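You operate a simulated robot arm through the tools that you are given. There is no shell and no other tool. Be economical: measure what you need, move in short steps, check, and stop when the job is done.

You run a simulated two-armed robot. Do the job below in one go: nothing can be reset, and whatever is moved stays where it is left.

TASK
Take the orange cap and put it on the top of the trolley. Take the sensor pocket from the top of the steel bench and put it on the right end of the side bench. Put the plug-in block marked "temp" from the top of the steel bench on top of the black pipe coupling there and the plug-in block that says "speed" on the blue tape spool. Take the steel nut on the top of the steel bench and put it away on the top of the low table. Put two of the small threaded pipes from the top of the steel bench on the top of the low table. Any order will do. Set down upright: small threaded pipe.

It is judged by the outcome, as a careful person would: the job done as asked, and still so three seconds after it is handed in. It fails if anything else is knocked over, pushed out of place, dropped, spilled or broken. A push-on lid holds only when it is set on centred and level and pressed home; a screw cap is set on level and turned clockwise until tight.

THE ROBOT
Two 7-joint arms with two-finger parallel grippers on one trunk, on a base that drives. Base frame: it is fixed to the floor where the robot stands at the start and does not move with it; the origin is under the middle of the robot, x ahead of it, y to its left, z up. Readings come in m, degrees, newtons and seconds.
The left shoulder is at the start at [0.02, 0.113, 1.247], the right one opposite. With the tool pointing down near the work surface each hand reaches from about 0.2 to 0.6 m from the robot's upright axis, wherever it stands, measured 20 degrees to its own side. Places, roughly: black pipe coupling (6x6x7 cm) [0.5, -0.5, 0.9]; blue tape spool (6x6x2 cm) [0.4, -0.3, 0.9]; orange cap (4x4x3 cm) [0.4, 0, 0.9]; plug-in block [0.75, -0.5, 1]; right end of the side bench (15x22 cm) [-3.32, 0.14, 0.8]; sensor pocket (3x3x8 cm) [0.5, -0.2, 0.9]; small threaded pipe (4x3x5 cm) [0.4, -0.2, 0.9]; steel nut (4x4x2 cm) [0.7, -0.5, 0.9]; top of the low table [0.9, -2.1, 0.6]; top of the trolley (76x22 cm) [-1.24, -0.2, 0.84]. Payload 1.57 kg a hand.
The TCP of each hand is the grasp point between the finger pads, 0.03 m short of the fingertips. In the tool frame z runs along the fingers and y along their closing line. Largest opening 0.08 m; finger width 0.017, thickness 0.012; the body of the gripper, 0.04 by 0.082 m, starts 0.08 m behind the TCP.
Orientation is that of the tool frame in the base frame, as a unit quaternion [w, x, y, z]. With the fingers straight down and closing along the base's y, the tool's x points along the base's -x, its y along +y and its z along -z.

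THE INTERFACE
- The arms move only by the tool move_arm. It takes "left_series", "right_series" or both (then of equal length, played together; a hand with none holds still); each is a list of rows, each a list of 6 numbers: the shift along the tool's x, y, z in m, then the turn, a rotation vector about the tool's x, y, z in degrees. In form: [[tx, ty, tz, rx, ry, rz], ...]. A call has 1 to 20 rows; each row is the pose to reach, as a shift and turn from the pose commanded when the call began, along the tool's axes at that moment. "left_fingers" and "right_fingers" are, for a hand that has rows, the opening, from 0 (shut) to 1 (fully open), set as the call begins (left out, the last holds). Each row takes 0.2 s and may step no farther than 0.05 m and 8.6 degrees from the row before; otherwise, or with a gripper value out of range, the whole call is refused. A pose out of reach is approached as far as the arm can. The call stops where the force on the tool passes 40 N (or 10 N more than at its start, if that is more) or the arm is blocked; 0.2 s more then pass. The fingers move at their own pace (about 0.045 m/s each) and stop on an object; they squeeze with about 38 N. The grip force told is the motor's: it shows also when the fingers shut on nothing. Time passes only in rows, and 0.2 s behind the last, so rows that repeat a pose let the fingers close. It gives the time, the measured TCP pose, the force on the tool (base axes), the opening and the grip force at its end, in the units of the frame above (readings bear some noise), with the torque about the TCP (base axes, N m) and any sound that the robot's microphone picked up.
- Cameras (640 x 400 px; columns grow to the right, rows downward): "scene" is now at [0.084, -0.0418, 1.3557]; the picture's right is [-0.44, -0.90, 0.00], its down [-0.54, 0.27, -0.79] and it looks along [0.71, -0.35, -0.61] (base axes); focal length 259 px, centre (320, 200). "left" rides on the left gripper at [0.072, 0.007, -0.122] in its tool frame; the picture's right is [-0.09, 1.00, 0.00], its down [-0.84, -0.08, -0.54] and it looks along [-0.54, -0.05, 0.84] (tool axes); focal length 238 px, centre (320, 200). "right" rides on the right gripper at [0.072, -0.007, -0.122] in its tool frame; the picture's right is [0.09, 1.00, 0.00], its down [-0.84, 0.08, -0.54] and it looks along [-0.54, 0.05, 0.84] (tool axes); focal length 238 px, centre (320, 200). There is no depth. A picture from a camera that has moved, and an enlarged one, comes with that camera's place and axes in the base frame and with its lens. The place of the scene camera against the robot may be out by one fixed shift of up to 0.018 m in any direction.
- grab_frame(camera): a new picture of that camera. No time passes.
- raise_lower(by): slides the trunk up (or, below 0, down) by that many m; the arms and the scene camera ride with it, the base frame stays. It gives what a move gives, with no picture.
- drive_base(legs): drives the robot by 1 to 6 legs, each [ahead, left, turn to the left] in m, m and degrees, along the robot's own axes; the way and the turn of a leg run together, so that a leg with both is an arc; at most 1.5 m and 180 degrees a leg. The arms and the cameras ride along, it lands a little off, and it stops where it bumps. It gives what a move gives.
- aim_head(pan, tilt): turns the head with the scene camera to pan (to the left, within 80 degrees either way) and tilt (down, from -29 to 69), counted from straight ahead of the robot. It gives what a move gives.
- enlarge(camera, box): a new picture of the part [left, top, right, bottom] of that camera's present view, enlarged. No time passes.
- hand_in(): hands the job in; it is judged then, once.

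Work in short steps. Places have to be worked out from the pictures, the camera data and where the tool is seen: move nearer, look again, correct. Check each grasp and each placing, and mend what went wrong. You have 207 turns and 210 pictures in all, those below and enlarged ones among them. Open the grippers and draw the arms clear of the work before you hand the job in, unless the task says otherwise; then end with one line.

The tools are called after ">>>" as name(argument=value, ...) on one line, values as JSON. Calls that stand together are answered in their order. move_arm: Moves the arms, as the interface text tells. Its arguments: {"type":"object","properties":{"left_series":{"type":"array","items":{"type":"array","items":{"type":"number"}}},"left_fingers":{"type":"number"},"right_series":{"type":"array","items":{"type":"array","items":{"type":"number"}}},"right_fingers":{"type":"number"}},"required":[]} The other tools are called the same way: raise_lower (by) slides the trunk up or down; drive_base (legs) drives the base; aim_head (pan, tilt) turns the head that bears the scene camera; grab_frame (camera) takes a picture; enlarge (camera, box) takes an enlarged picture of a part of a camera's view; hand_in () hands the job in.

At the start:

```text
t: 0.0
left_eef_pos: [0.3953, -0.0707, 1.1922]
left_tcp_rot: [0.0, -0.001, 1.0, 0.0]
left_wrist_force: [-0.1, 0.7, 0.7]
left_ft_torque: [-0.02, -0.02, 0.0]
left_width: 0.0801
left_grasp_force: 0.1
right_eef_pos: [0.2714, -0.2947, 1.1164]
right_tcp_rot: [0.0, 0.001, 1.0, 0.0]
right_wrist_force: [0.1, -0.3, -1.1]
right_ft_torque: [0.02, 0.0, 0.0]
right_width: 0.0801
right_grasp_force: 0.0
trunk travel left (down, up): [-0.3, 0.27]
robot x, y, heading: [-0.0009, 0.0006, 0.2]
head pan, tilt: [-26.2, 37.4]
```

scene: 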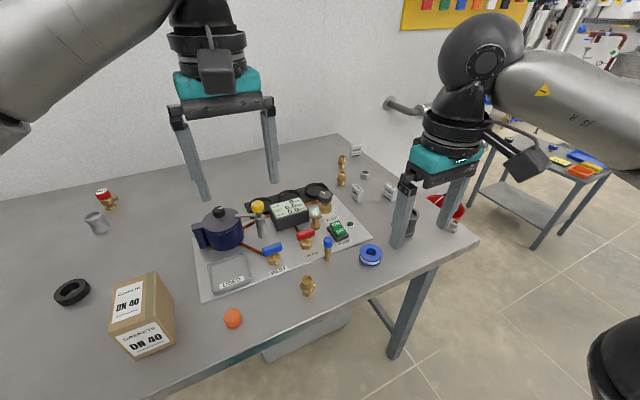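
right: 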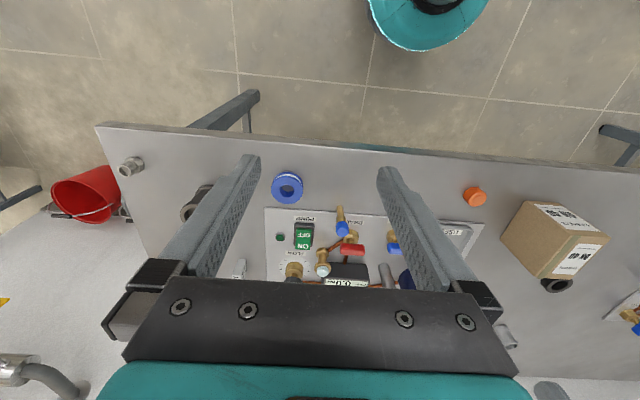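
left: 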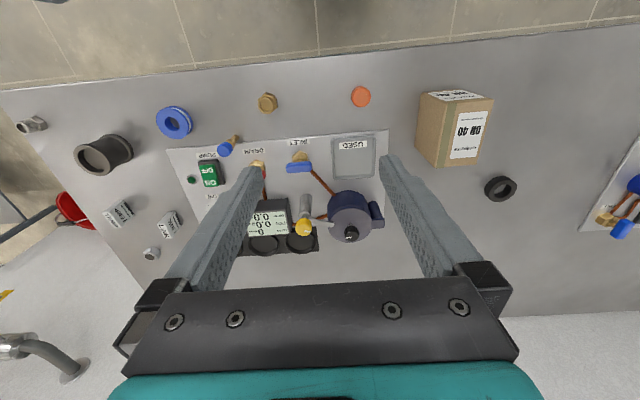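

I start by taking closer looks at the bench from the scene and left cameras.

>>> enlarge(camera="scene", box=[180, 130, 480, 330])

>>> enlarge(camera="left", box=[0, 70, 300, 270])

>>> enlarge(camera="right", box=[80, 120, 400, 320])

```text
2.00 times, centred on (330, 230) of scene
camera zoom: at [0.084, -0.0418, 1.3557], right [-0.44, -0.9, 0.0], down [-0.54, 0.27, -0.79], along [0.71, -0.35, -0.61], focal length 517 px, centre (300, 140)
```

zoom: 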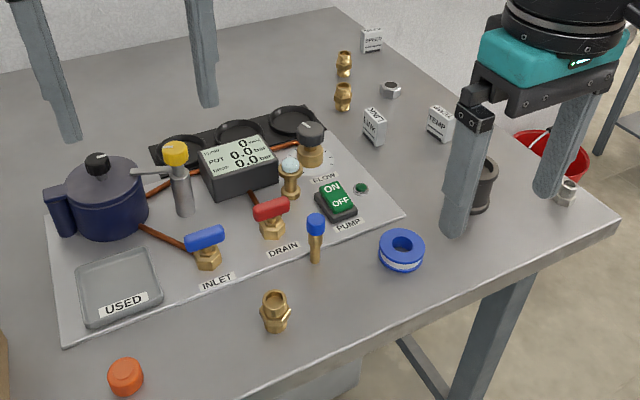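

```text
2.00 times, centred on (150, 170) of left
camera zoom: at [0.324, -0.0638, 1.3154], right [0.09, 1.0, 0.0], down [0.84, -0.08, 0.54], along [0.54, -0.05, -0.84], focal length 477 px, centre (660, 260)
```

zoom: 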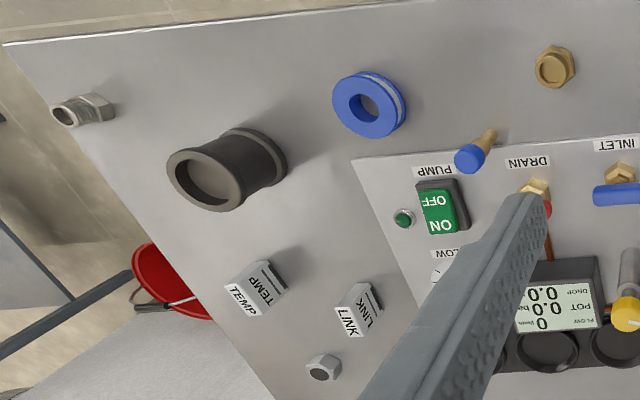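

```text
2.00 times, centred on (240, 220) of right
camera zoom: at [0.1994, -0.3019, 1.2394], right [-0.09, 1.0, 0.0], down [0.84, 0.08, 0.54], along [0.54, 0.05, -0.84], focal length 477 px, centre (480, 160)
```

zoom: 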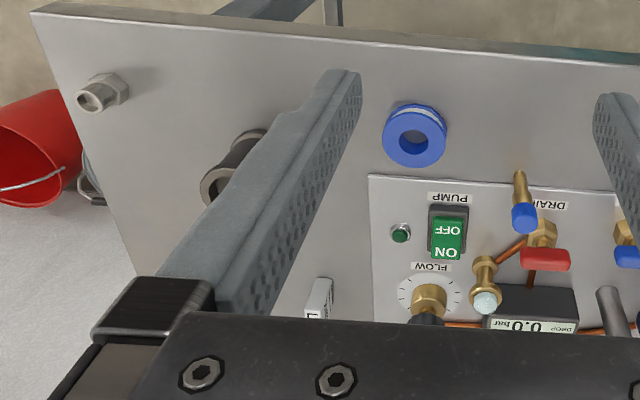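

The blocks TEMP, LINK and one at the back (probably SPEED) are visible, along with brass pipes and a nut. I need to tell which thing is the sensor pocket, so I zoom in more.

>>> enlarge(camera="scene", box=[260, 190, 380, 265])

>>> enlarge(camera="scene", box=[320, 130, 420, 200])

>>> aim_head(pan=-70, tilt=25)

>>> grab_frame(camera="scene")

```text
5.33 times, centred on (320, 228) of scene
camera zoom: at [0.084, -0.0418, 1.3557], right [-0.44, -0.9, 0.0], down [-0.54, 0.27, -0.79], along [0.71, -0.35, -0.61], focal length 1380 px, centre (320, 53)
```

zoom: 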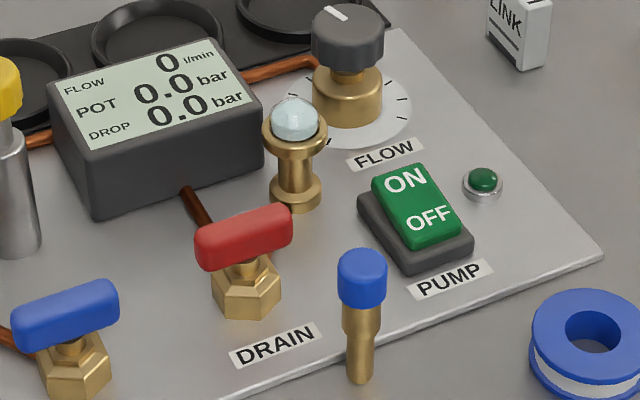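

```text
5.71 times, centred on (370, 165) of scene
camera zoom: at [0.084, -0.0418, 1.3557], right [-0.44, -0.9, 0.0], down [-0.54, 0.27, -0.79], along [0.71, -0.35, -0.61], focal length 1478 px, centre (34, 400)
```

zoom: 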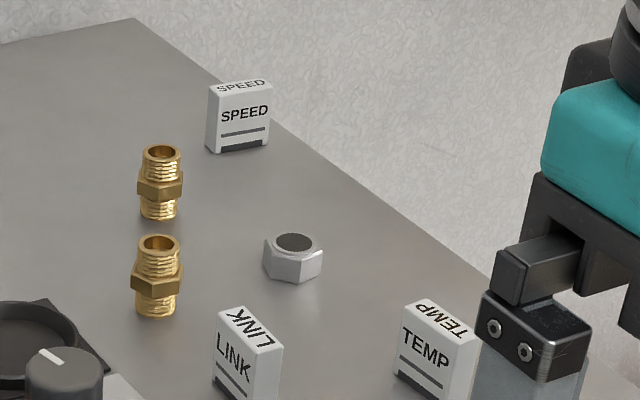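

```text
t: 1.1
left_eef_pos: [0.3944, -0.0699, 1.1932]
left_tcp_rot: [0.0, -0.001, 1.0, 0.0]
left_wrist_force: [-0.7, -0.2, -0.7]
left_ft_torque: [0.02, 0.01, -0.04]
left_width: 0.0802
left_grasp_force: 0.0
right_eef_pos: [0.2722, -0.2935, 1.1167]
right_tcp_rot: [0.0, 0.0, 1.0, 0.0]
right_wrist_force: [-0.2, 0.7, -0.3]
right_ft_torque: [0.04, -0.01, 0.01]
right_width: 0.0802
right_grasp_force: 0.2
trunk travel left (down, up): [-0.3, 0.27]
robot x, y, heading: [-0.001, 0.0032, 0.1]
head pan, tilt: [-70.0, 25.0]
```

```text
201 pictures are left
camera scene: at [0.0378, -0.0901, 1.375], right [-0.94, -0.34, 0.0], down [-0.14, 0.4, -0.91], along [0.31, -0.85, -0.42], focal length 259 px, centre (320, 200)
```

scene: 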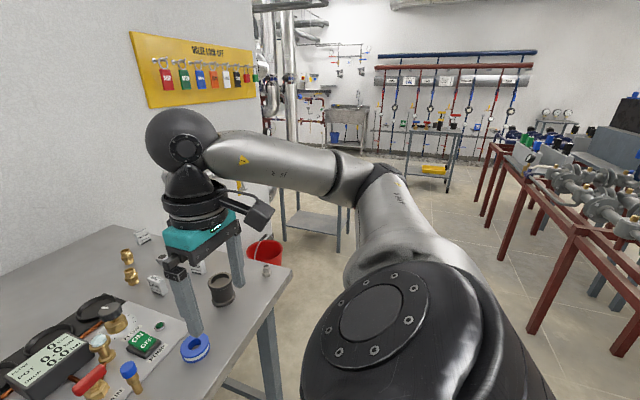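

The blue-headed brass tube in front of the plate is the sensor pocket (about [0.455, -0.239]). The cap is at about [0.399, 0.0]. I hover the left hand over the cap and the right over the pocket.

>>> move_arm(left_series=[[0, 0.014, 0.039, 0, 0, 0], [-0.002, 0.028, 0.077, 0, 0, 0], [-0.003, 0.042, 0.116, 0, 0, 0], [-0.004, 0.056, 0.155, 0, 0, 0], [-0.005, 0.069, 0.193, 0, 0, 0], [-0.005, 0.069, 0.193, 0, 0, 0]], right_series=[[-0.036, 0.011, 0.013, 0, 0, 0], [-0.073, 0.022, 0.027, 0, 0, 0], [-0.11, 0.033, 0.04, 0, 0, 0], [-0.146, 0.044, 0.054, 0, 0, 0], [-0.183, 0.0545, 0.067, 0, 0, 0], [-0.183, 0.0545, 0.067, 0, 0, 0]])

>>> grab_frame(camera="left")

>>> grab_frame(camera="right")

```text
t: 2.5
left_eef_pos: [0.4014, -0.0015, 1.0006]
left_tcp_rot: [0.0, -0.001, 1.0, 0.0]
left_wrist_force: [-1.2, 0.6, -1.3]
left_ft_torque: [0.0, 0.0, -0.01]
left_width: 0.0799
left_grasp_force: 0.0
right_eef_pos: [0.4543, -0.2414, 1.0495]
right_tcp_rot: [0.0, 0.0, 1.0, 0.001]
right_wrist_force: [0.6, -0.3, 0.6]
right_ft_torque: [0.03, 0.02, -0.05]
right_width: 0.0802
right_grasp_force: 0.1
trunk travel left (down, up): [-0.3, 0.27]
robot x, y, heading: [0.0004, -0.0013, 0.1]
head pan, tilt: [-70.0, 25.0]
```

```text
200 pictures are left
camera left: at [0.33, 0.0049, 1.1229], right [0.09, 1.0, 0.0], down [0.84, -0.08, 0.54], along [0.54, -0.05, -0.84], focal length 238 px, centre (320, 200)
```

left: 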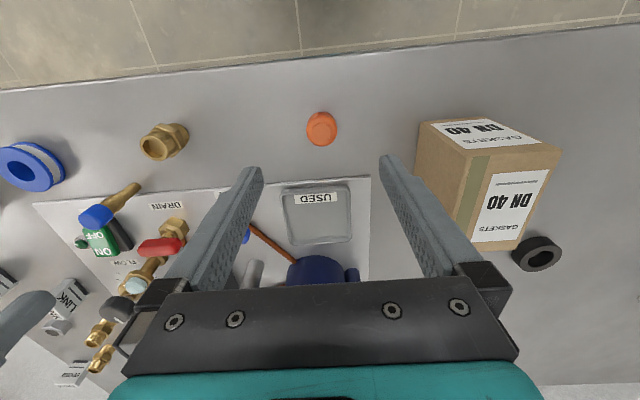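

```text
199 pictures are left
camera right: at [0.383, -0.2483, 1.1722], right [-0.09, 1.0, 0.0], down [0.84, 0.08, 0.54], along [0.54, 0.05, -0.84], focal length 238 px, centre (320, 200)
```

right: 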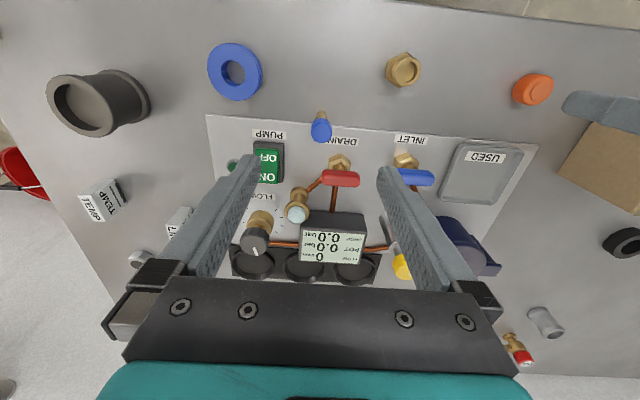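

Refined: cap [0.398, 0.0], pocket [0.451, -0.240]. I descend on both with open fingers.

>>> move_arm(left_series=[[0.003, 0.001, 0.03, 0, 0, 0], [0.003, 0.001, 0.055, 0, 0, 0], [0.003, 0.001, 0.075, 0, 0, 0], [0.003, 0.001, 0.0925, 0, 0, 0]], right_series=[[0.003, 0.001, 0.035, 0, 0, 0], [0.003, 0.001, 0.065, 0, 0, 0], [0.003, 0.001, 0.09, 0, 0, 0], [0.003, 0.001, 0.1145, 0, 0, 0]])

>>> grab_frame(camera="left")

>>> grab_frame(camera="right")

```text
t: 3.5
left_eef_pos: [0.3971, -0.0009, 0.9068]
left_tcp_rot: [-0.001, 0.0, 1.0, -0.001]
left_wrist_force: [-0.5, 0.4, -0.4]
left_ft_torque: [0.01, 0.02, 0.02]
left_width: 0.0801
left_grasp_force: 0.1
right_eef_pos: [0.4502, -0.2417, 0.9349]
right_tcp_rot: [0.0, 0.0, 1.0, 0.001]
right_wrist_force: [-0.2, 0.7, -0.9]
right_ft_torque: [0.03, -0.02, -0.01]
right_width: 0.0803
right_grasp_force: 0.0
trunk travel left (down, up): [-0.3, 0.27]
robot x, y, heading: [-0.0001, -0.0002, -0.1]
head pan, tilt: [-70.0, 25.0]
```

```text
198 pictures are left
camera left: at [0.3264, 0.0058, 1.0297], right [0.09, 1.0, 0.0], down [0.84, -0.08, 0.54], along [0.54, -0.05, -0.84], focal length 238 px, centre (320, 200)
```

left: 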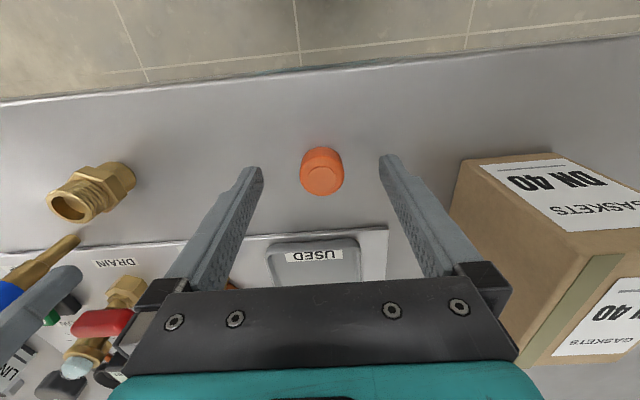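

```text
197 pictures are left
camera right: at [0.3794, -0.2472, 1.0573], right [-0.09, 1.0, 0.0], down [0.84, 0.08, 0.54], along [0.54, 0.05, -0.84], focal length 238 px, centre (320, 200)
```

right: 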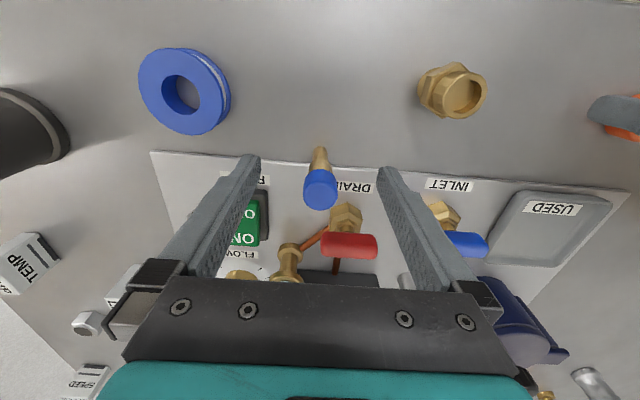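

Both are between the pads. Closing both grippers.

>>> move_arm(left_series=[[0, 0, 0, 0, 0, 0], [0, 0, 0, 0, 0, 0], [0, 0, 0, 0, 0, 0], [0, 0, 0, 0, 0, 0]], right_series=[[0, 0, 0, 0, 0, 0], [0, 0, 0, 0, 0, 0], [0, 0, 0, 0, 0, 0], [0, 0, 0, 0, 0, 0]], left_fingers=0, right_fingers=0)

```text
t: 4.5
left_eef_pos: [0.3969, -0.0008, 0.9076]
left_tcp_rot: [0.0, -0.001, 1.0, 0.001]
left_wrist_force: [-0.1, 0.0, -0.2]
left_ft_torque: [-0.02, 0.01, 0.04]
left_width: 0.0287
left_grasp_force: 21.5
right_eef_pos: [0.4514, -0.2403, 0.9352]
right_tcp_rot: [-0.001, 0.0, 1.0, -0.001]
right_wrist_force: [0.3, 0.5, 0.0]
right_ft_torque: [0.01, -0.03, 0.0]
right_width: 0.0212
right_grasp_force: 17.4
trunk travel left (down, up): [-0.3, 0.27]
robot x, y, heading: [0.0053, -0.0006, 0.2]
head pan, tilt: [-70.0, 25.0]
```

Grip built up on both (29 mm and 21 mm). Let the grip settle, then lift both straight up slowly.

>>> move_arm(left_series=[[0, 0, 0, 0, 0, 0], [0, 0, -0.02, 0, 0, 0], [0, 0, -0.05, 0, 0, 0], [0, 0, -0.09, 0, 0, 0], [0, 0, -0.13, 0, 0, 0], [0, 0, -0.16, 0, 0, 0]], right_series=[[0, 0, 0, 0, 0, 0], [0, 0, -0.02, 0, 0, 0], [0, 0, -0.05, 0, 0, 0], [0, 0, -0.09, 0, 0, 0], [0, 0, -0.13, 0, 0, 0], [0, 0, -0.16, 0, 0, 0]])

>>> grab_frame(camera="left")

>>> grab_frame(camera="right")

```text
t: 5.9
left_eef_pos: [0.3952, 0.0008, 1.0666]
left_tcp_rot: [-0.001, -0.001, 1.0, 0.0]
left_wrist_force: [-0.7, -0.1, 0.3]
left_ft_torque: [0.01, 0.0, -0.04]
left_width: 0.0
left_grasp_force: 21.3
right_eef_pos: [0.4497, -0.239, 1.0954]
right_tcp_rot: [0.0, 0.0, 1.0, -0.001]
right_wrist_force: [-0.1, -0.3, -0.2]
right_ft_torque: [0.01, 0.02, -0.02]
right_width: 0.0202
right_grasp_force: 34.3
trunk travel left (down, up): [-0.3, 0.27]
robot x, y, heading: [-0.0051, 0.001, 0.1]
head pan, tilt: [-70.0, 25.0]
```

```text
196 pictures are left
camera left: at [0.3251, 0.0066, 1.1894], right [0.09, 1.0, 0.0], down [0.84, -0.08, 0.54], along [0.54, -0.05, -0.84], focal length 238 px, centre (320, 200)
```

left: 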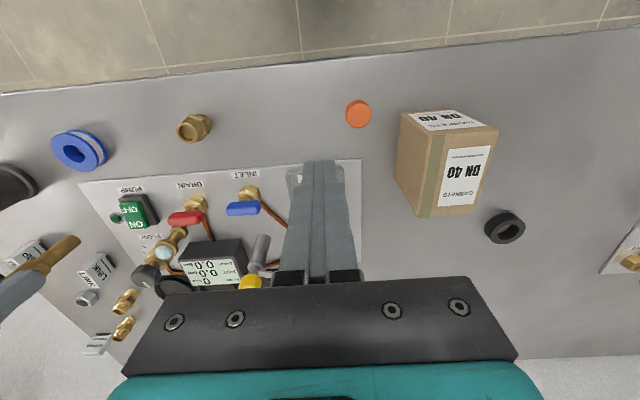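

```text
195 pictures are left
camera right: at [0.3789, -0.2464, 1.2176], right [-0.09, 1.0, 0.0], down [0.84, 0.08, 0.54], along [0.54, 0.05, -0.84], focal length 238 px, centre (320, 200)
```

right: 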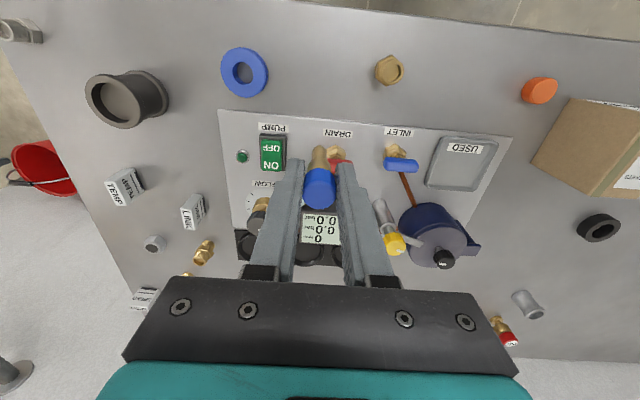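

The pocket is held, but the cap slipped out of the left fingers. I zoom in on it to see its shape and new place.

>>> enlarge(camera="left", box=[310, 80, 406, 140])

>>> enlarge(camera="right", box=[500, 60, 580, 110])

```text
6.67 times, centred on (358, 110) of left
camera zoom: at [0.3251, 0.0066, 1.1894], right [0.09, 1.0, 0.0], down [0.84, -0.08, 0.54], along [0.54, -0.05, -0.84], focal length 1589 px, centre (67, 800)
```

zoom: 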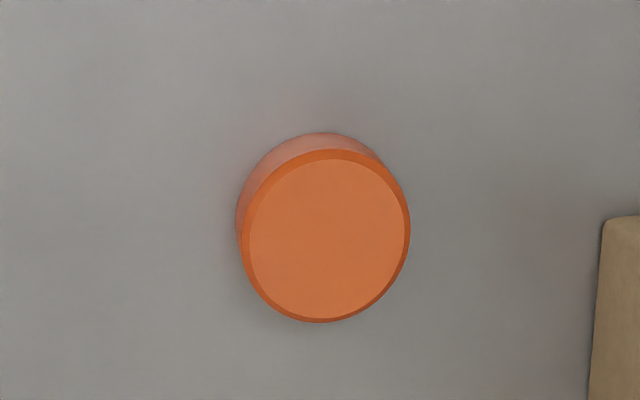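

```text
8.00 times, centred on (540, 85) of right
camera zoom: at [0.3789, -0.2464, 1.2176], right [-0.09, 1.0, 0.0], down [0.84, 0.08, 0.54], along [0.54, 0.05, -0.84], focal length 1907 px, centre (-1440, 1120)
```

zoom: 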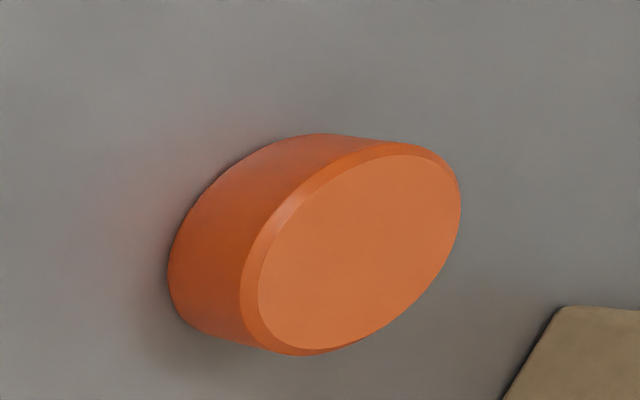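

It's a straight-sided cap, so the fingers probably only caught the bevelled top: the bench is lower than I assumed. I hover over its new place with a narrower opening (the box is close) and check.

>>> move_arm(left_series=[[-0.003, 0.025, 0.02, 0, 0, 0], [-0.005, 0.046, 0.05, 0, 0, 0], [-0.005, 0.046, 0.09, 0, 0, 0], [-0.005, 0.046, 0.117, 0, 0, 0], [-0.005, 0.046, 0.117, 0, 0, 0]], left_fingers=0.7)

>>> grab_frame(camera="left")

```text
t: 7.1
left_eef_pos: [0.4034, 0.0453, 0.9514]
left_tcp_rot: [0.0, -0.001, 1.0, 0.0]
left_wrist_force: [0.6, 0.0, -0.5]
left_ft_torque: [0.01, 0.01, -0.03]
left_width: 0.056
left_grasp_force: 0.0
right_eef_pos: [0.451, -0.2406, 1.0955]
right_tcp_rot: [0.0, 0.0, 1.0, 0.0]
right_wrist_force: [-0.2, -0.8, -1.1]
right_ft_torque: [-0.01, 0.04, -0.01]
right_width: 0.0201
right_grasp_force: 34.0
trunk travel left (down, up): [-0.3, 0.27]
robot x, y, heading: [-0.0035, 0.0028, 0.0]
head pan, tilt: [-70.0, 25.0]
```

```text
192 pictures are left
camera left: at [0.3306, 0.0525, 1.0731], right [0.09, 1.0, 0.0], down [0.84, -0.08, 0.54], along [0.54, -0.05, -0.84], focal length 238 px, centre (320, 200)
```

left: 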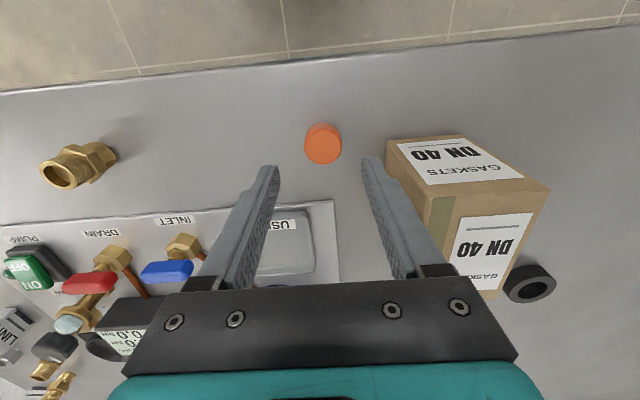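

Cap is just below, about 3 mm to +y. Guarded slow descent, lower than before.

>>> move_arm(left_series=[[0, 0.003, 0.025, 0, 0, 0], [0, 0.003, 0.04, 0, 0, 0], [0, 0.003, 0.047, 0, 0, 0], [0, 0.003, 0.051, 0, 0, 0], [0, 0.003, 0.055, 0, 0, 0], [0, 0.003, 0.058, 0, 0, 0]])

>>> grab_frame(camera="left")

```text
t: 8.5
left_eef_pos: [0.4025, 0.0488, 0.8924]
left_tcp_rot: [0.0, -0.001, 1.0, 0.0]
left_wrist_force: [0.4, -0.4, -0.3]
left_ft_torque: [-0.03, 0.01, 0.02]
left_width: 0.0563
left_grasp_force: 0.1
right_eef_pos: [0.4508, -0.2396, 1.0941]
right_tcp_rot: [0.001, 0.0, 1.0, 0.001]
right_wrist_force: [0.5, 0.0, 0.0]
right_ft_torque: [0.0, 0.03, -0.01]
right_width: 0.0205
right_grasp_force: 33.9
trunk travel left (down, up): [-0.3, 0.27]
robot x, y, heading: [-0.0003, 0.0012, 0.1]
head pan, tilt: [-70.0, 25.0]
```

```text
191 pictures are left
camera left: at [0.3308, 0.0552, 1.0148], right [0.09, 1.0, 0.0], down [0.84, -0.08, 0.54], along [0.54, -0.05, -0.84], focal length 238 px, centre (320, 200)
```

left: 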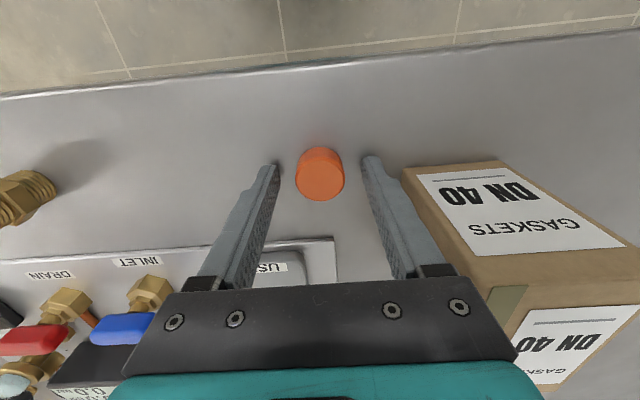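

Still no contact with tips at 0.862; the cap top is about 0.88, so the bench is near 0.85. I go 6 mm lower, then close and hold.

>>> move_arm(left_series=[[0, 0, 0.003, 0, 0, 0], [0, 0, 0.006, 0, 0, 0]])

>>> move_arm(left_series=[[0, 0, 0, 0, 0, 0], [0, 0, 0, 0, 0, 0], [0, 0, 0, 0, 0, 0], [0, 0, 0, 0, 0, 0], [0, 0, 0, 0, 0, 0]], left_fingers=0)

```text
t: 9.1
left_eef_pos: [0.402, 0.0469, 0.8897]
left_tcp_rot: [0.003, -0.001, 1.0, -0.002]
left_wrist_force: [-5.4, 1.2, 29.0]
left_ft_torque: [0.96, 0.4, 0.18]
left_width: 0.0574
left_grasp_force: 1.3
right_eef_pos: [0.4492, -0.2391, 1.096]
right_tcp_rot: [0.001, 0.0, 1.0, -0.001]
right_wrist_force: [-0.6, 0.3, -0.6]
right_ft_torque: [0.0, 0.02, 0.03]
right_width: 0.0204
right_grasp_force: 34.0
trunk travel left (down, up): [-0.3, 0.27]
robot x, y, heading: [0.0016, -0.0012, -0.0]
head pan, tilt: [-70.0, 25.0]
```

```text
t: 9.7
left_eef_pos: [0.4032, 0.0491, 0.8899]
left_tcp_rot: [0.003, -0.002, 1.0, 0.0]
left_wrist_force: [-5.1, 3.1, 12.3]
left_ft_torque: [0.09, 0.22, -0.07]
left_width: 0.0305
left_grasp_force: 12.5
right_eef_pos: [0.4507, -0.2395, 1.0953]
right_tcp_rot: [0.0, -0.001, 1.0, 0.0]
right_wrist_force: [0.5, -0.2, -1.6]
right_ft_torque: [-0.02, 0.01, -0.01]
right_width: 0.0204
right_grasp_force: 33.3
trunk travel left (down, up): [-0.3, 0.27]
robot x, y, heading: [0.0018, -0.0005, 0.2]
head pan, tilt: [-70.0, 25.0]
stopped in row 2 (left hand): the force on the tool passed its limit at 82 N (the readings are from after the stop); the commanded pose is now the measured one
```

The bench surface is at about 0.860. I raise 2 mm and let the grip finish.

>>> move_arm(left_series=[[0, 0, -0.002, 0, 0, 0], [0, 0, -0.002, 0, 0, 0], [0, 0, -0.002, 0, 0, 0], [0, 0, -0.002, 0, 0, 0]])

>>> grab_frame(camera="left")

```text
t: 10.7
left_eef_pos: [0.4027, 0.0496, 0.8898]
left_tcp_rot: [0.003, -0.002, 1.0, 0.0]
left_wrist_force: [-0.5, 0.5, 0.2]
left_ft_torque: [-0.01, 0.01, -0.05]
left_width: 0.0289
left_grasp_force: 38.0
right_eef_pos: [0.4494, -0.2397, 1.0941]
right_tcp_rot: [0.0, 0.0, 1.0, 0.0]
right_wrist_force: [0.5, 0.5, -0.8]
right_ft_torque: [-0.03, 0.02, -0.03]
right_width: 0.0201
right_grasp_force: 34.1
trunk travel left (down, up): [-0.3, 0.27]
robot x, y, heading: [0.0022, -0.0013, -0.2]
head pan, tilt: [-70.0, 25.0]
```

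```text
190 pictures are left
camera left: at [0.3319, 0.0559, 1.0128], right [0.09, 1.0, 0.0], down [0.83, -0.07, 0.55], along [0.54, -0.05, -0.84], focal length 238 px, centre (320, 200)
```

left: 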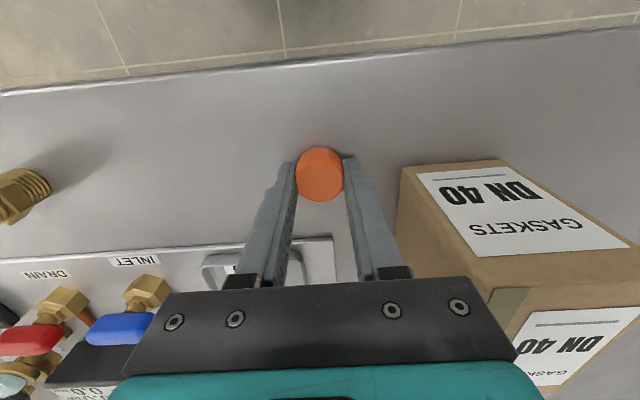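

Full grip force, but the cap sits about 6 mm nearer the robot than the pad centre. I open, shift 6 mm back, and re-grip for safety.

>>> move_arm(left_series=[[0, 0, -0.001, 0, 0, 0], [0, 0, -0.001, 0, 0, 0], [0.006, 0, -0.001, 0, 0, 0], [0.006, 0, -0.001, 0, 0, 0]], left_fingers=0.6)

>>> move_arm(left_series=[[0, 0, 0, 0, 0, 0], [0, 0, 0, 0, 0, 0], [0, 0, 0, 0, 0, 0], [0, 0, 0, 0, 0, 0], [0, 0, 0, 0, 0, 0]], left_fingers=0)

>>> grab_frame(camera="left")

```text
t: 11.7
left_eef_pos: [0.3965, 0.0504, 0.891]
left_tcp_rot: [0.003, -0.001, 1.0, 0.0]
left_wrist_force: [0.1, -0.5, 1.1]
left_ft_torque: [0.01, -0.02, 0.02]
left_width: 0.0479
left_grasp_force: 0.1
right_eef_pos: [0.4515, -0.2406, 1.095]
right_tcp_rot: [0.0, 0.0, 1.0, 0.0]
right_wrist_force: [-0.2, 0.1, -1.7]
right_ft_torque: [-0.01, 0.03, -0.01]
right_width: 0.0203
right_grasp_force: 34.1
trunk travel left (down, up): [-0.3, 0.27]
robot x, y, heading: [0.001, 0.0001, -0.1]
head pan, tilt: [-70.0, 25.0]
```

```text
t: 12.8
left_eef_pos: [0.3971, 0.0489, 0.8918]
left_tcp_rot: [0.002, -0.001, 1.0, 0.0]
left_wrist_force: [0.9, 0.0, -0.3]
left_ft_torque: [0.01, -0.03, 0.0]
left_width: 0.0286
left_grasp_force: 38.0
right_eef_pos: [0.4507, -0.2405, 1.0943]
right_tcp_rot: [0.001, 0.0, 1.0, 0.0]
right_wrist_force: [0.8, 0.4, -0.6]
right_ft_torque: [-0.03, 0.04, -0.02]
right_width: 0.0198
right_grasp_force: 33.9
trunk travel left (down, up): [-0.3, 0.27]
robot x, y, heading: [0.0018, 0.0, -0.0]
head pan, tilt: [-70.0, 25.0]
```

```text
189 pictures are left
camera left: at [0.3259, 0.0556, 1.0138], right [0.09, 1.0, 0.0], down [0.83, -0.07, 0.55], along [0.54, -0.05, -0.84], focal length 238 px, centre (320, 200)
```

left: 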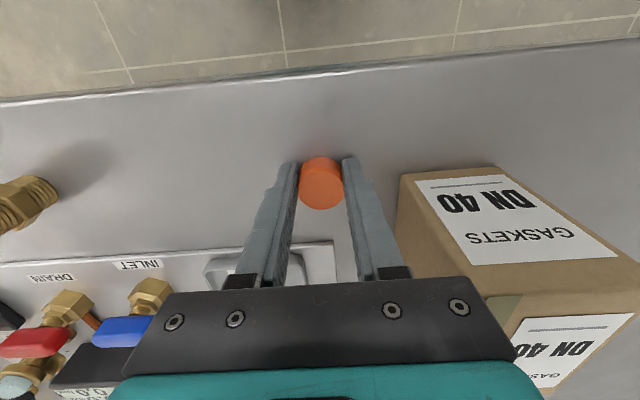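

Well centred, same 29 mm width. Lifting to match the right hand.

>>> move_arm(left_series=[[0, 0, -0.015, 0, 0, 0], [0, 0, -0.04, 0, 0, 0], [0, 0, -0.08, 0, 0, 0], [0, 0, -0.12, 0, 0, 0], [0, 0, -0.16, 0, 0, 0], [0, 0, -0.2, 0, 0, 0], [0, 0, -0.2, 0, 0, 0]])

>>> grab_frame(camera="left")

>>> aim_head(pan=80, tilt=20)

>>> grab_frame(camera="scene")

```text
t: 14.4
left_eef_pos: [0.3963, 0.0502, 1.0935]
left_tcp_rot: [0.003, -0.002, 1.0, 0.002]
left_wrist_force: [-0.1, -0.2, -0.2]
left_ft_torque: [0.02, 0.0, 0.0]
left_width: 0.0287
left_grasp_force: 37.9
right_eef_pos: [0.4517, -0.2382, 1.0944]
right_tcp_rot: [0.0, 0.0, 1.0, -0.001]
right_wrist_force: [0.2, 0.1, -0.7]
right_ft_torque: [0.01, 0.0, -0.01]
right_width: 0.0201
right_grasp_force: 33.6
trunk travel left (down, up): [-0.3, 0.27]
robot x, y, heading: [0.0018, -0.001, 0.1]
head pan, tilt: [-70.0, 25.0]
```

```text
188 pictures are left
camera left: at [0.3249, 0.0559, 1.2146], right [0.09, 1.0, 0.0], down [0.83, -0.07, 0.55], along [0.54, -0.05, -0.84], focal length 238 px, centre (320, 200)
```

left: 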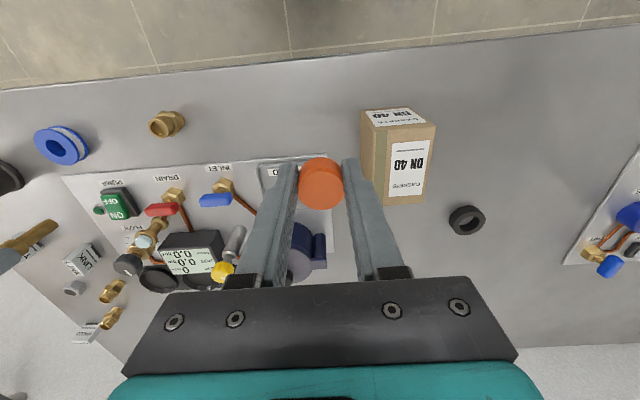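

```text
t: 16.8
left_eef_pos: [0.3962, 0.0496, 1.0922]
left_tcp_rot: [0.003, -0.002, 1.0, 0.0]
left_wrist_force: [-0.2, 0.3, 0.0]
left_ft_torque: [0.02, -0.01, 0.04]
left_width: 0.0288
left_grasp_force: 38.4
right_eef_pos: [0.4521, -0.2392, 1.095]
right_tcp_rot: [0.0, 0.0, 1.0, -0.001]
right_wrist_force: [-0.1, 0.3, -0.8]
right_ft_torque: [0.01, 0.01, 0.01]
right_width: 0.02
right_grasp_force: 34.1
trunk travel left (down, up): [-0.3, 0.27]
robot x, y, heading: [0.0032, -0.0019, -0.2]
head pan, tilt: [80.0, 20.0]
```

```text
187 pictures are left
camera scene: at [0.0224, 0.0882, 1.3831], right [0.98, -0.17, 0.0], down [-0.06, -0.34, -0.94], along [0.16, 0.93, -0.34], focal length 259 px, centre (320, 200)
```

scene: 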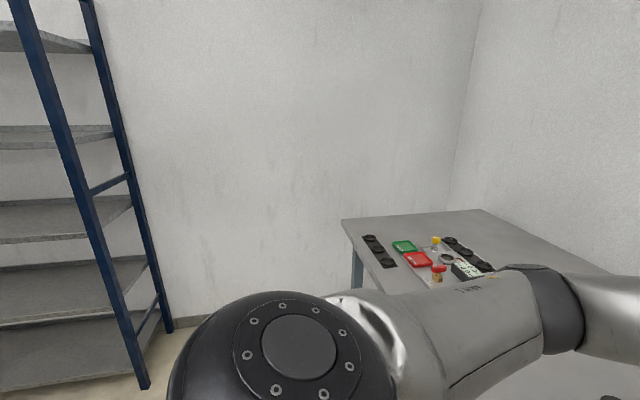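

Both are held firmly. I back away from the bench, turn halfway and look toward the trolley.

>>> drive_base(legs=[[-0.35, 0, 0], [0, 0, -120]])

>>> aim_head(pan=-20, tilt=22)

>>> grab_frame(camera="scene")

```text
t: 24.1
left_eef_pos: [-0.5069, -0.368, 1.0916]
left_tcp_rot: [0.001, 0.866, 0.5, -0.002]
left_wrist_force: [-1.1, -0.7, -0.8]
left_ft_torque: [0.01, 0.03, 0.02]
left_width: 0.029
left_grasp_force: 38.3
right_eef_pos: [-0.7831, -0.2679, 1.0945]
right_tcp_rot: [0.0, 0.867, 0.498, 0.0]
right_wrist_force: [-1.4, 0.8, -1.0]
right_ft_torque: [-0.01, 0.04, 0.02]
right_width: 0.0202
right_grasp_force: 33.9
trunk travel left (down, up): [-0.3, 0.27]
robot x, y, heading: [-0.3532, -0.0013, -120.2]
head pan, tilt: [80.0, 20.0]
```

```text
t: 25.8
left_eef_pos: [-0.5069, -0.3673, 1.0921]
left_tcp_rot: [0.002, 0.866, 0.5, -0.002]
left_wrist_force: [-0.5, 0.1, -0.1]
left_ft_torque: [-0.01, 0.0, -0.03]
left_width: 0.0289
left_grasp_force: 37.6
right_eef_pos: [-0.7838, -0.2688, 1.0939]
right_tcp_rot: [0.0, 0.867, 0.498, 0.0]
right_wrist_force: [-0.4, -0.5, -1.9]
right_ft_torque: [0.02, 0.02, 0.03]
right_width: 0.0202
right_grasp_force: 34.1
trunk travel left (down, up): [-0.3, 0.27]
robot x, y, heading: [-0.3487, -0.0004, -120.4]
head pan, tilt: [-20.0, 22.0]
```

```text
186 pictures are left
camera scene: at [-0.4291, -0.0718, 1.3799], right [-0.64, 0.77, 0.0], down [0.29, 0.24, -0.93], along [-0.71, -0.59, -0.37], focal length 259 px, centre (320, 200)
```

scene: 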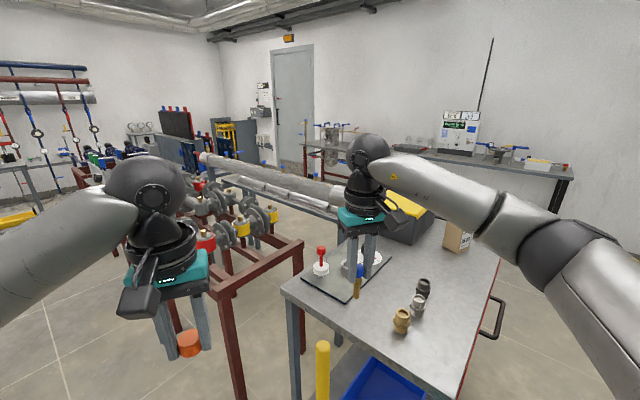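

The trolley's near edge is at about x=-0.83, y from -0.55 to -0.07, with three fittings near y≈-0.21. I turn to face it, move up close, and look down.

>>> drive_base(legs=[[0, 0, -60], [0.1, 0.05, 0]])

>>> aim_head(pan=5, tilt=45)

>>> grab_frame(camera="scene")

>>> grab_frame(camera="left")

```text
t: 29.7
left_eef_pos: [-0.8462, -0.0913, 1.092]
left_tcp_rot: [0.0, 1.0, -0.006, -0.003]
left_wrist_force: [-0.1, -0.6, 0.5]
left_ft_torque: [0.02, -0.03, -0.01]
left_width: 0.0287
left_grasp_force: 37.8
right_eef_pos: [-0.8966, 0.1995, 1.0951]
right_tcp_rot: [0.0, 1.0, -0.009, 0.001]
right_wrist_force: [-0.5, -0.9, -0.1]
right_ft_torque: [0.01, -0.03, 0.04]
right_width: 0.02
right_grasp_force: 33.7
trunk travel left (down, up): [-0.3, 0.27]
robot x, y, heading: [-0.4478, -0.0482, 179.2]
head pan, tilt: [-20.0, 22.0]
```

```text
t: 30.6
left_eef_pos: [-0.8449, -0.0903, 1.0917]
left_tcp_rot: [0.0, 1.0, -0.007, -0.003]
left_wrist_force: [-0.3, 0.2, -0.3]
left_ft_torque: [0.01, -0.01, 0.0]
left_width: 0.0287
left_grasp_force: 38.3
right_eef_pos: [-0.8951, 0.1983, 1.095]
right_tcp_rot: [0.0, 1.0, -0.009, 0.0]
right_wrist_force: [-0.1, 0.6, -0.7]
right_ft_torque: [-0.02, -0.01, 0.0]
right_width: 0.0199
right_grasp_force: 33.6
trunk travel left (down, up): [-0.3, 0.27]
robot x, y, heading: [-0.4516, -0.0501, 179.1]
head pan, tilt: [5.0, 45.0]
```

```text
185 pictures are left
camera scene: at [-0.5435, -0.0575, 1.3445], right [-0.07, 1.0, 0.0], down [0.7, 0.05, -0.71], along [-0.71, -0.05, -0.71], focal length 259 px, centre (320, 200)
```

scene: 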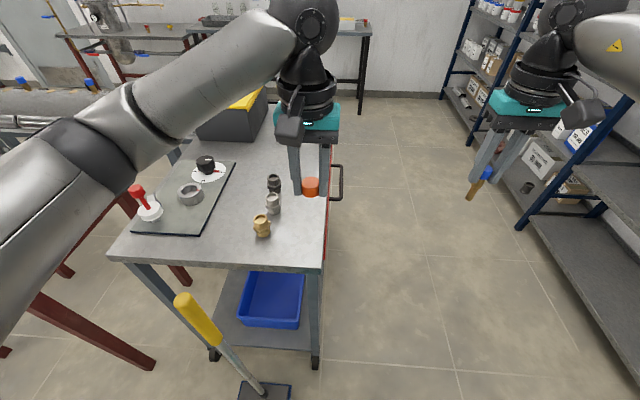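

```text
184 pictures are left
camera left: at [-0.7721, -0.0984, 1.2142], right [-0.11, -0.99, 0.0], down [-0.83, 0.09, 0.55], along [-0.54, 0.06, -0.84], focal length 238 px, centre (320, 200)
```

left: 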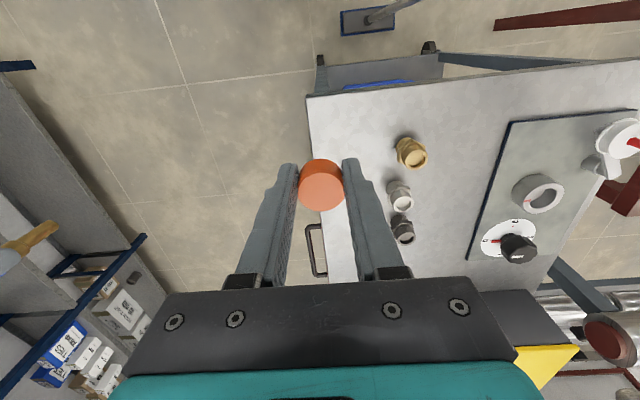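

The spot [-0.905, -0.135] on the trolley is clear of the fittings and the edge. I move the left hand over it and partway down.

>>> move_arm(left_series=[[-0.03, 0.022, 0, 0, 0, 0], [-0.06, 0.0445, 0, 0, 0, 0], [-0.06, 0.0445, 0.05, 0, 0, 0], [-0.06, 0.0445, 0.1, 0, 0, 0], [-0.06, 0.0445, 0.14, 0, 0, 0], [-0.06, 0.0445, 0.175, 0, 0, 0], [-0.06, 0.0445, 0.175, 0, 0, 0]])

>>> grab_frame(camera="left")

>>> grab_frame(camera="scene")

```text
t: 32.2
left_eef_pos: [-0.907, -0.1344, 0.9176]
left_tcp_rot: [0.0, 1.0, -0.007, -0.002]
left_wrist_force: [-0.7, 0.3, 0.0]
left_ft_torque: [-0.03, 0.02, -0.02]
left_width: 0.0288
left_grasp_force: 38.5
right_eef_pos: [-0.896, 0.1987, 1.094]
right_tcp_rot: [0.0, 1.0, -0.009, 0.0]
right_wrist_force: [-0.5, 0.4, -0.7]
right_ft_torque: [0.0, -0.02, -0.03]
right_width: 0.0198
right_grasp_force: 34.4
trunk travel left (down, up): [-0.3, 0.27]
robot x, y, heading: [-0.4527, -0.047, 179.2]
head pan, tilt: [5.0, 45.0]
```

```text
183 pictures are left
camera left: at [-0.8333, -0.1429, 1.0395], right [-0.11, -0.99, 0.0], down [-0.83, 0.09, 0.55], along [-0.54, 0.06, -0.84], focal length 238 px, centre (320, 200)
```

left: 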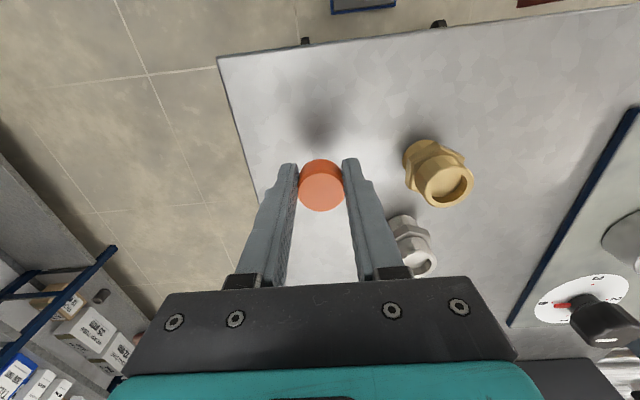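

```text
182 pictures are left
camera scene: at [-0.5434, -0.0576, 1.3445], right [-0.07, 1.0, 0.0], down [0.71, 0.05, -0.71], along [-0.71, -0.05, -0.71], focal length 259 px, centre (320, 200)
```

scene: 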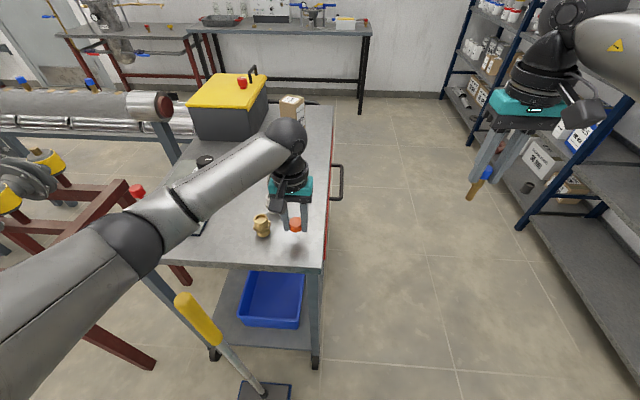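

Clear. Guarded descent until the cap touches the trolley.

>>> move_arm(left_series=[[0, 0, 0.025, 0, 0, 0], [0, 0, 0.038, 0, 0, 0], [0, 0, 0.042, 0, 0, 0], [0, 0, 0.045, 0, 0, 0], [0, 0, 0.045, 0, 0, 0]])

```text
t: 33.2
left_eef_pos: [-0.9093, -0.1345, 0.8807]
left_tcp_rot: [-0.001, 1.0, -0.007, -0.008]
left_wrist_force: [6.0, -1.5, 13.3]
left_ft_torque: [-0.02, -0.09, 0.03]
left_width: 0.0288
left_grasp_force: 38.3
right_eef_pos: [-0.8944, 0.1993, 1.0953]
right_tcp_rot: [0.0, 1.0, -0.008, 0.001]
right_wrist_force: [-0.4, 0.0, -0.5]
right_ft_torque: [0.02, 0.01, 0.01]
right_width: 0.0199
right_grasp_force: 34.0
trunk travel left (down, up): [-0.3, 0.27]
robot x, y, heading: [-0.4446, -0.0495, 179.1]
head pan, tilt: [5.0, 45.0]
stopped in row 4 (left hand): the force on the tool passed its limit at 43 N (the readings are from after the stop); the commanded pose is now the measured one
```

Contact: the cap is down. I open to a modest width and rise.

>>> move_arm(left_series=[[0, 0, 0, 0, 0, 0], [0, 0, 0, 0, 0, 0], [0, 0, 0, 0, 0, 0]], left_fingers=0.55)

>>> move_arm(left_series=[[0, 0, -0.03, 0, 0, 0], [0, 0, -0.08, 0, 0, 0], [0, 0, -0.13, 0, 0, 0], [0, 0, -0.18, 0, 0, 0], [0, 0, -0.22, 0, 0, 0]])

>>> grab_frame(camera="left")

```text
t: 34.0
left_eef_pos: [-0.91, -0.133, 0.8793]
left_tcp_rot: [-0.001, 1.0, -0.008, -0.01]
left_wrist_force: [-0.2, 12.3, 18.0]
left_ft_torque: [-0.03, -0.14, -0.02]
left_width: 0.0341
left_grasp_force: 0.1
right_eef_pos: [-0.8942, 0.2006, 1.0947]
right_tcp_rot: [0.001, 1.0, -0.008, 0.0]
right_wrist_force: [-0.6, -0.3, -0.7]
right_ft_torque: [0.01, -0.03, -0.03]
right_width: 0.0197
right_grasp_force: 34.5
trunk travel left (down, up): [-0.3, 0.27]
robot x, y, heading: [-0.4469, -0.047, 179.1]
head pan, tilt: [5.0, 45.0]
```

```text
t: 35.2
left_eef_pos: [-0.9074, -0.1354, 1.0981]
left_tcp_rot: [0.0, 1.0, -0.006, -0.007]
left_wrist_force: [-0.5, -0.8, 0.5]
left_ft_torque: [-0.02, 0.02, 0.0]
left_width: 0.0438
left_grasp_force: 0.0
right_eef_pos: [-0.896, 0.1986, 1.0949]
right_tcp_rot: [-0.001, 1.0, -0.008, 0.0]
right_wrist_force: [0.5, -0.5, 0.0]
right_ft_torque: [0.0, 0.02, 0.02]
right_width: 0.0201
right_grasp_force: 33.5
trunk travel left (down, up): [-0.3, 0.27]
robot x, y, heading: [-0.4485, -0.0512, 179.3]
head pan, tilt: [5.0, 45.0]
```

```text
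181 pictures are left
camera left: at [-0.8326, -0.1423, 1.2207], right [-0.1, -0.99, 0.0], down [-0.83, 0.09, 0.55], along [-0.55, 0.06, -0.83], focal length 238 px, centre (320, 200)
```

left: 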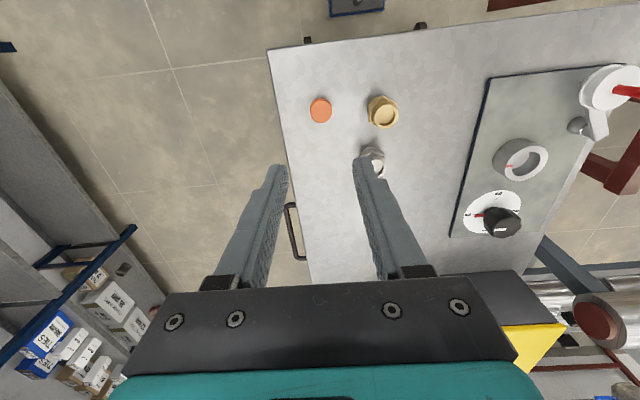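

The cap stands safely on the trolley. Now I sidestep clear of the trolley, drive down the aisle toward the side bench, and look.

>>> drive_base(legs=[[0, -0.5, 0], [1.0, 0, 0.8], [0.75, 0, 0]])

>>> aim_head(pan=10, tilt=25)

>>> grab_frame(camera="scene")

```text
t: 46.6
left_eef_pos: [-2.6524, 0.3764, 1.0978]
left_tcp_rot: [-0.001, 1.0, 0.001, -0.007]
left_wrist_force: [-0.8, 0.0, 1.0]
left_ft_torque: [0.01, -0.01, 0.02]
left_width: 0.0442
left_grasp_force: 0.0
right_eef_pos: [-2.6457, 0.7107, 1.0945]
right_tcp_rot: [0.0, 1.0, 0.0, 0.0]
right_wrist_force: [0.1, 0.8, -0.4]
right_ft_torque: [-0.02, -0.02, 0.02]
right_width: 0.0201
right_grasp_force: 33.7
trunk travel left (down, up): [-0.3, 0.27]
robot x, y, heading: [-2.1965, 0.4717, 179.9]
head pan, tilt: [5.0, 45.0]
```

```text
t: 47.4
left_eef_pos: [-2.6528, 0.3768, 1.0989]
left_tcp_rot: [-0.001, 1.0, 0.0, -0.006]
left_wrist_force: [-0.2, 0.2, -0.5]
left_ft_torque: [0.02, 0.0, 0.01]
left_width: 0.044
left_grasp_force: 0.0
right_eef_pos: [-2.6458, 0.7107, 1.0955]
right_tcp_rot: [0.0, 1.0, 0.001, 0.0]
right_wrist_force: [0.7, -0.6, -0.6]
right_ft_torque: [-0.01, -0.02, 0.01]
right_width: 0.0201
right_grasp_force: 33.5
trunk travel left (down, up): [-0.3, 0.27]
robot x, y, heading: [-2.1927, 0.4716, 180.0]
head pan, tilt: [10.0, 25.0]
```

```text
180 pictures are left
camera scene: at [-2.2997, 0.4505, 1.375], right [-0.17, 0.98, 0.0], down [0.42, 0.07, -0.91], along [-0.89, -0.16, -0.42], focal length 259 px, centre (320, 200)
```

scene: 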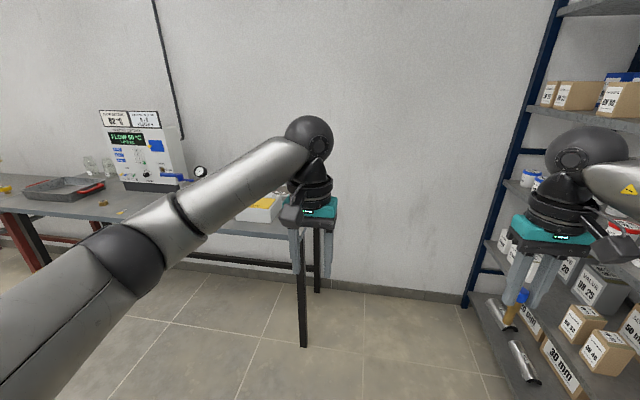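

The bench's right end is ahead-left. I shift left and approach partway, then look closely.

>>> drive_base(legs=[[0, 0.45, 0], [0.35, 0, 0]])

>>> aim_head(pan=-10, tilt=42)

>>> grab_frame(camera="scene")

>>> grab_frame(camera="right")

```text
t: 52.0
left_eef_pos: [-3.0045, -0.0693, 1.0991]
left_tcp_rot: [-0.001, 1.0, 0.0, -0.007]
left_wrist_force: [0.4, 0.7, -0.5]
left_ft_torque: [-0.01, -0.02, -0.04]
left_width: 0.0441
left_grasp_force: 0.1
right_eef_pos: [-2.9964, 0.2636, 1.0936]
right_tcp_rot: [0.0, 1.0, -0.002, 0.0]
right_wrist_force: [-0.2, -0.2, -0.3]
right_ft_torque: [0.03, -0.05, -0.02]
right_width: 0.0199
right_grasp_force: 34.0
trunk travel left (down, up): [-0.3, 0.27]
robot x, y, heading: [-2.5415, 0.0211, 179.7]
head pan, tilt: [10.0, 25.0]
```

```text
t: 52.9
left_eef_pos: [-3.0035, -0.0686, 1.098]
left_tcp_rot: [-0.001, 1.0, 0.001, -0.006]
left_wrist_force: [-0.2, 0.8, 0.1]
left_ft_torque: [0.0, -0.01, 0.0]
left_width: 0.0439
left_grasp_force: 0.0
right_eef_pos: [-2.9956, 0.2627, 1.0942]
right_tcp_rot: [0.001, 1.0, -0.001, 0.001]
right_wrist_force: [-0.3, -0.3, -0.5]
right_ft_torque: [0.02, -0.02, 0.03]
right_width: 0.0199
right_grasp_force: 33.9
trunk travel left (down, up): [-0.3, 0.27]
robot x, y, heading: [-2.5473, 0.0185, 179.8]
head pan, tilt: [-10.0, 42.0]
```

```text
179 pictures are left
camera scene: at [-2.6412, 0.0336, 1.3488], right [0.18, 0.98, 0.0], down [0.66, -0.12, -0.74], along [-0.73, 0.13, -0.67], focal length 259 px, centre (320, 200)
```

scene: 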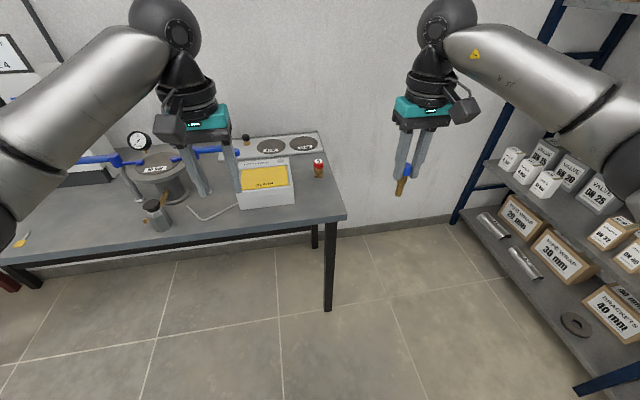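

```text
178 pictures are left
camera right: at [-2.9229, 0.2702, 1.217], right [0.09, -1.0, 0.0], down [-0.84, -0.07, 0.54], along [-0.54, -0.05, -0.84], focal length 238 px, centre (320, 200)
```

right: 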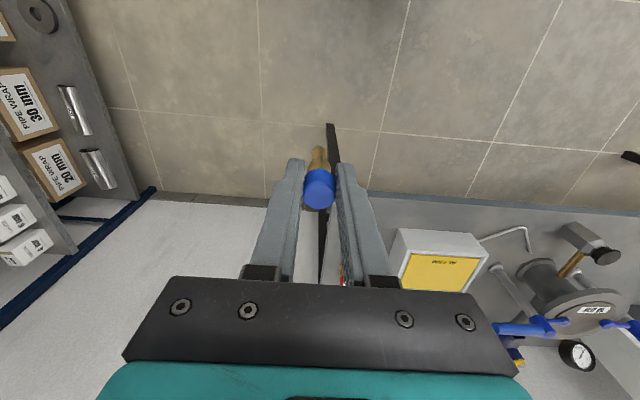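

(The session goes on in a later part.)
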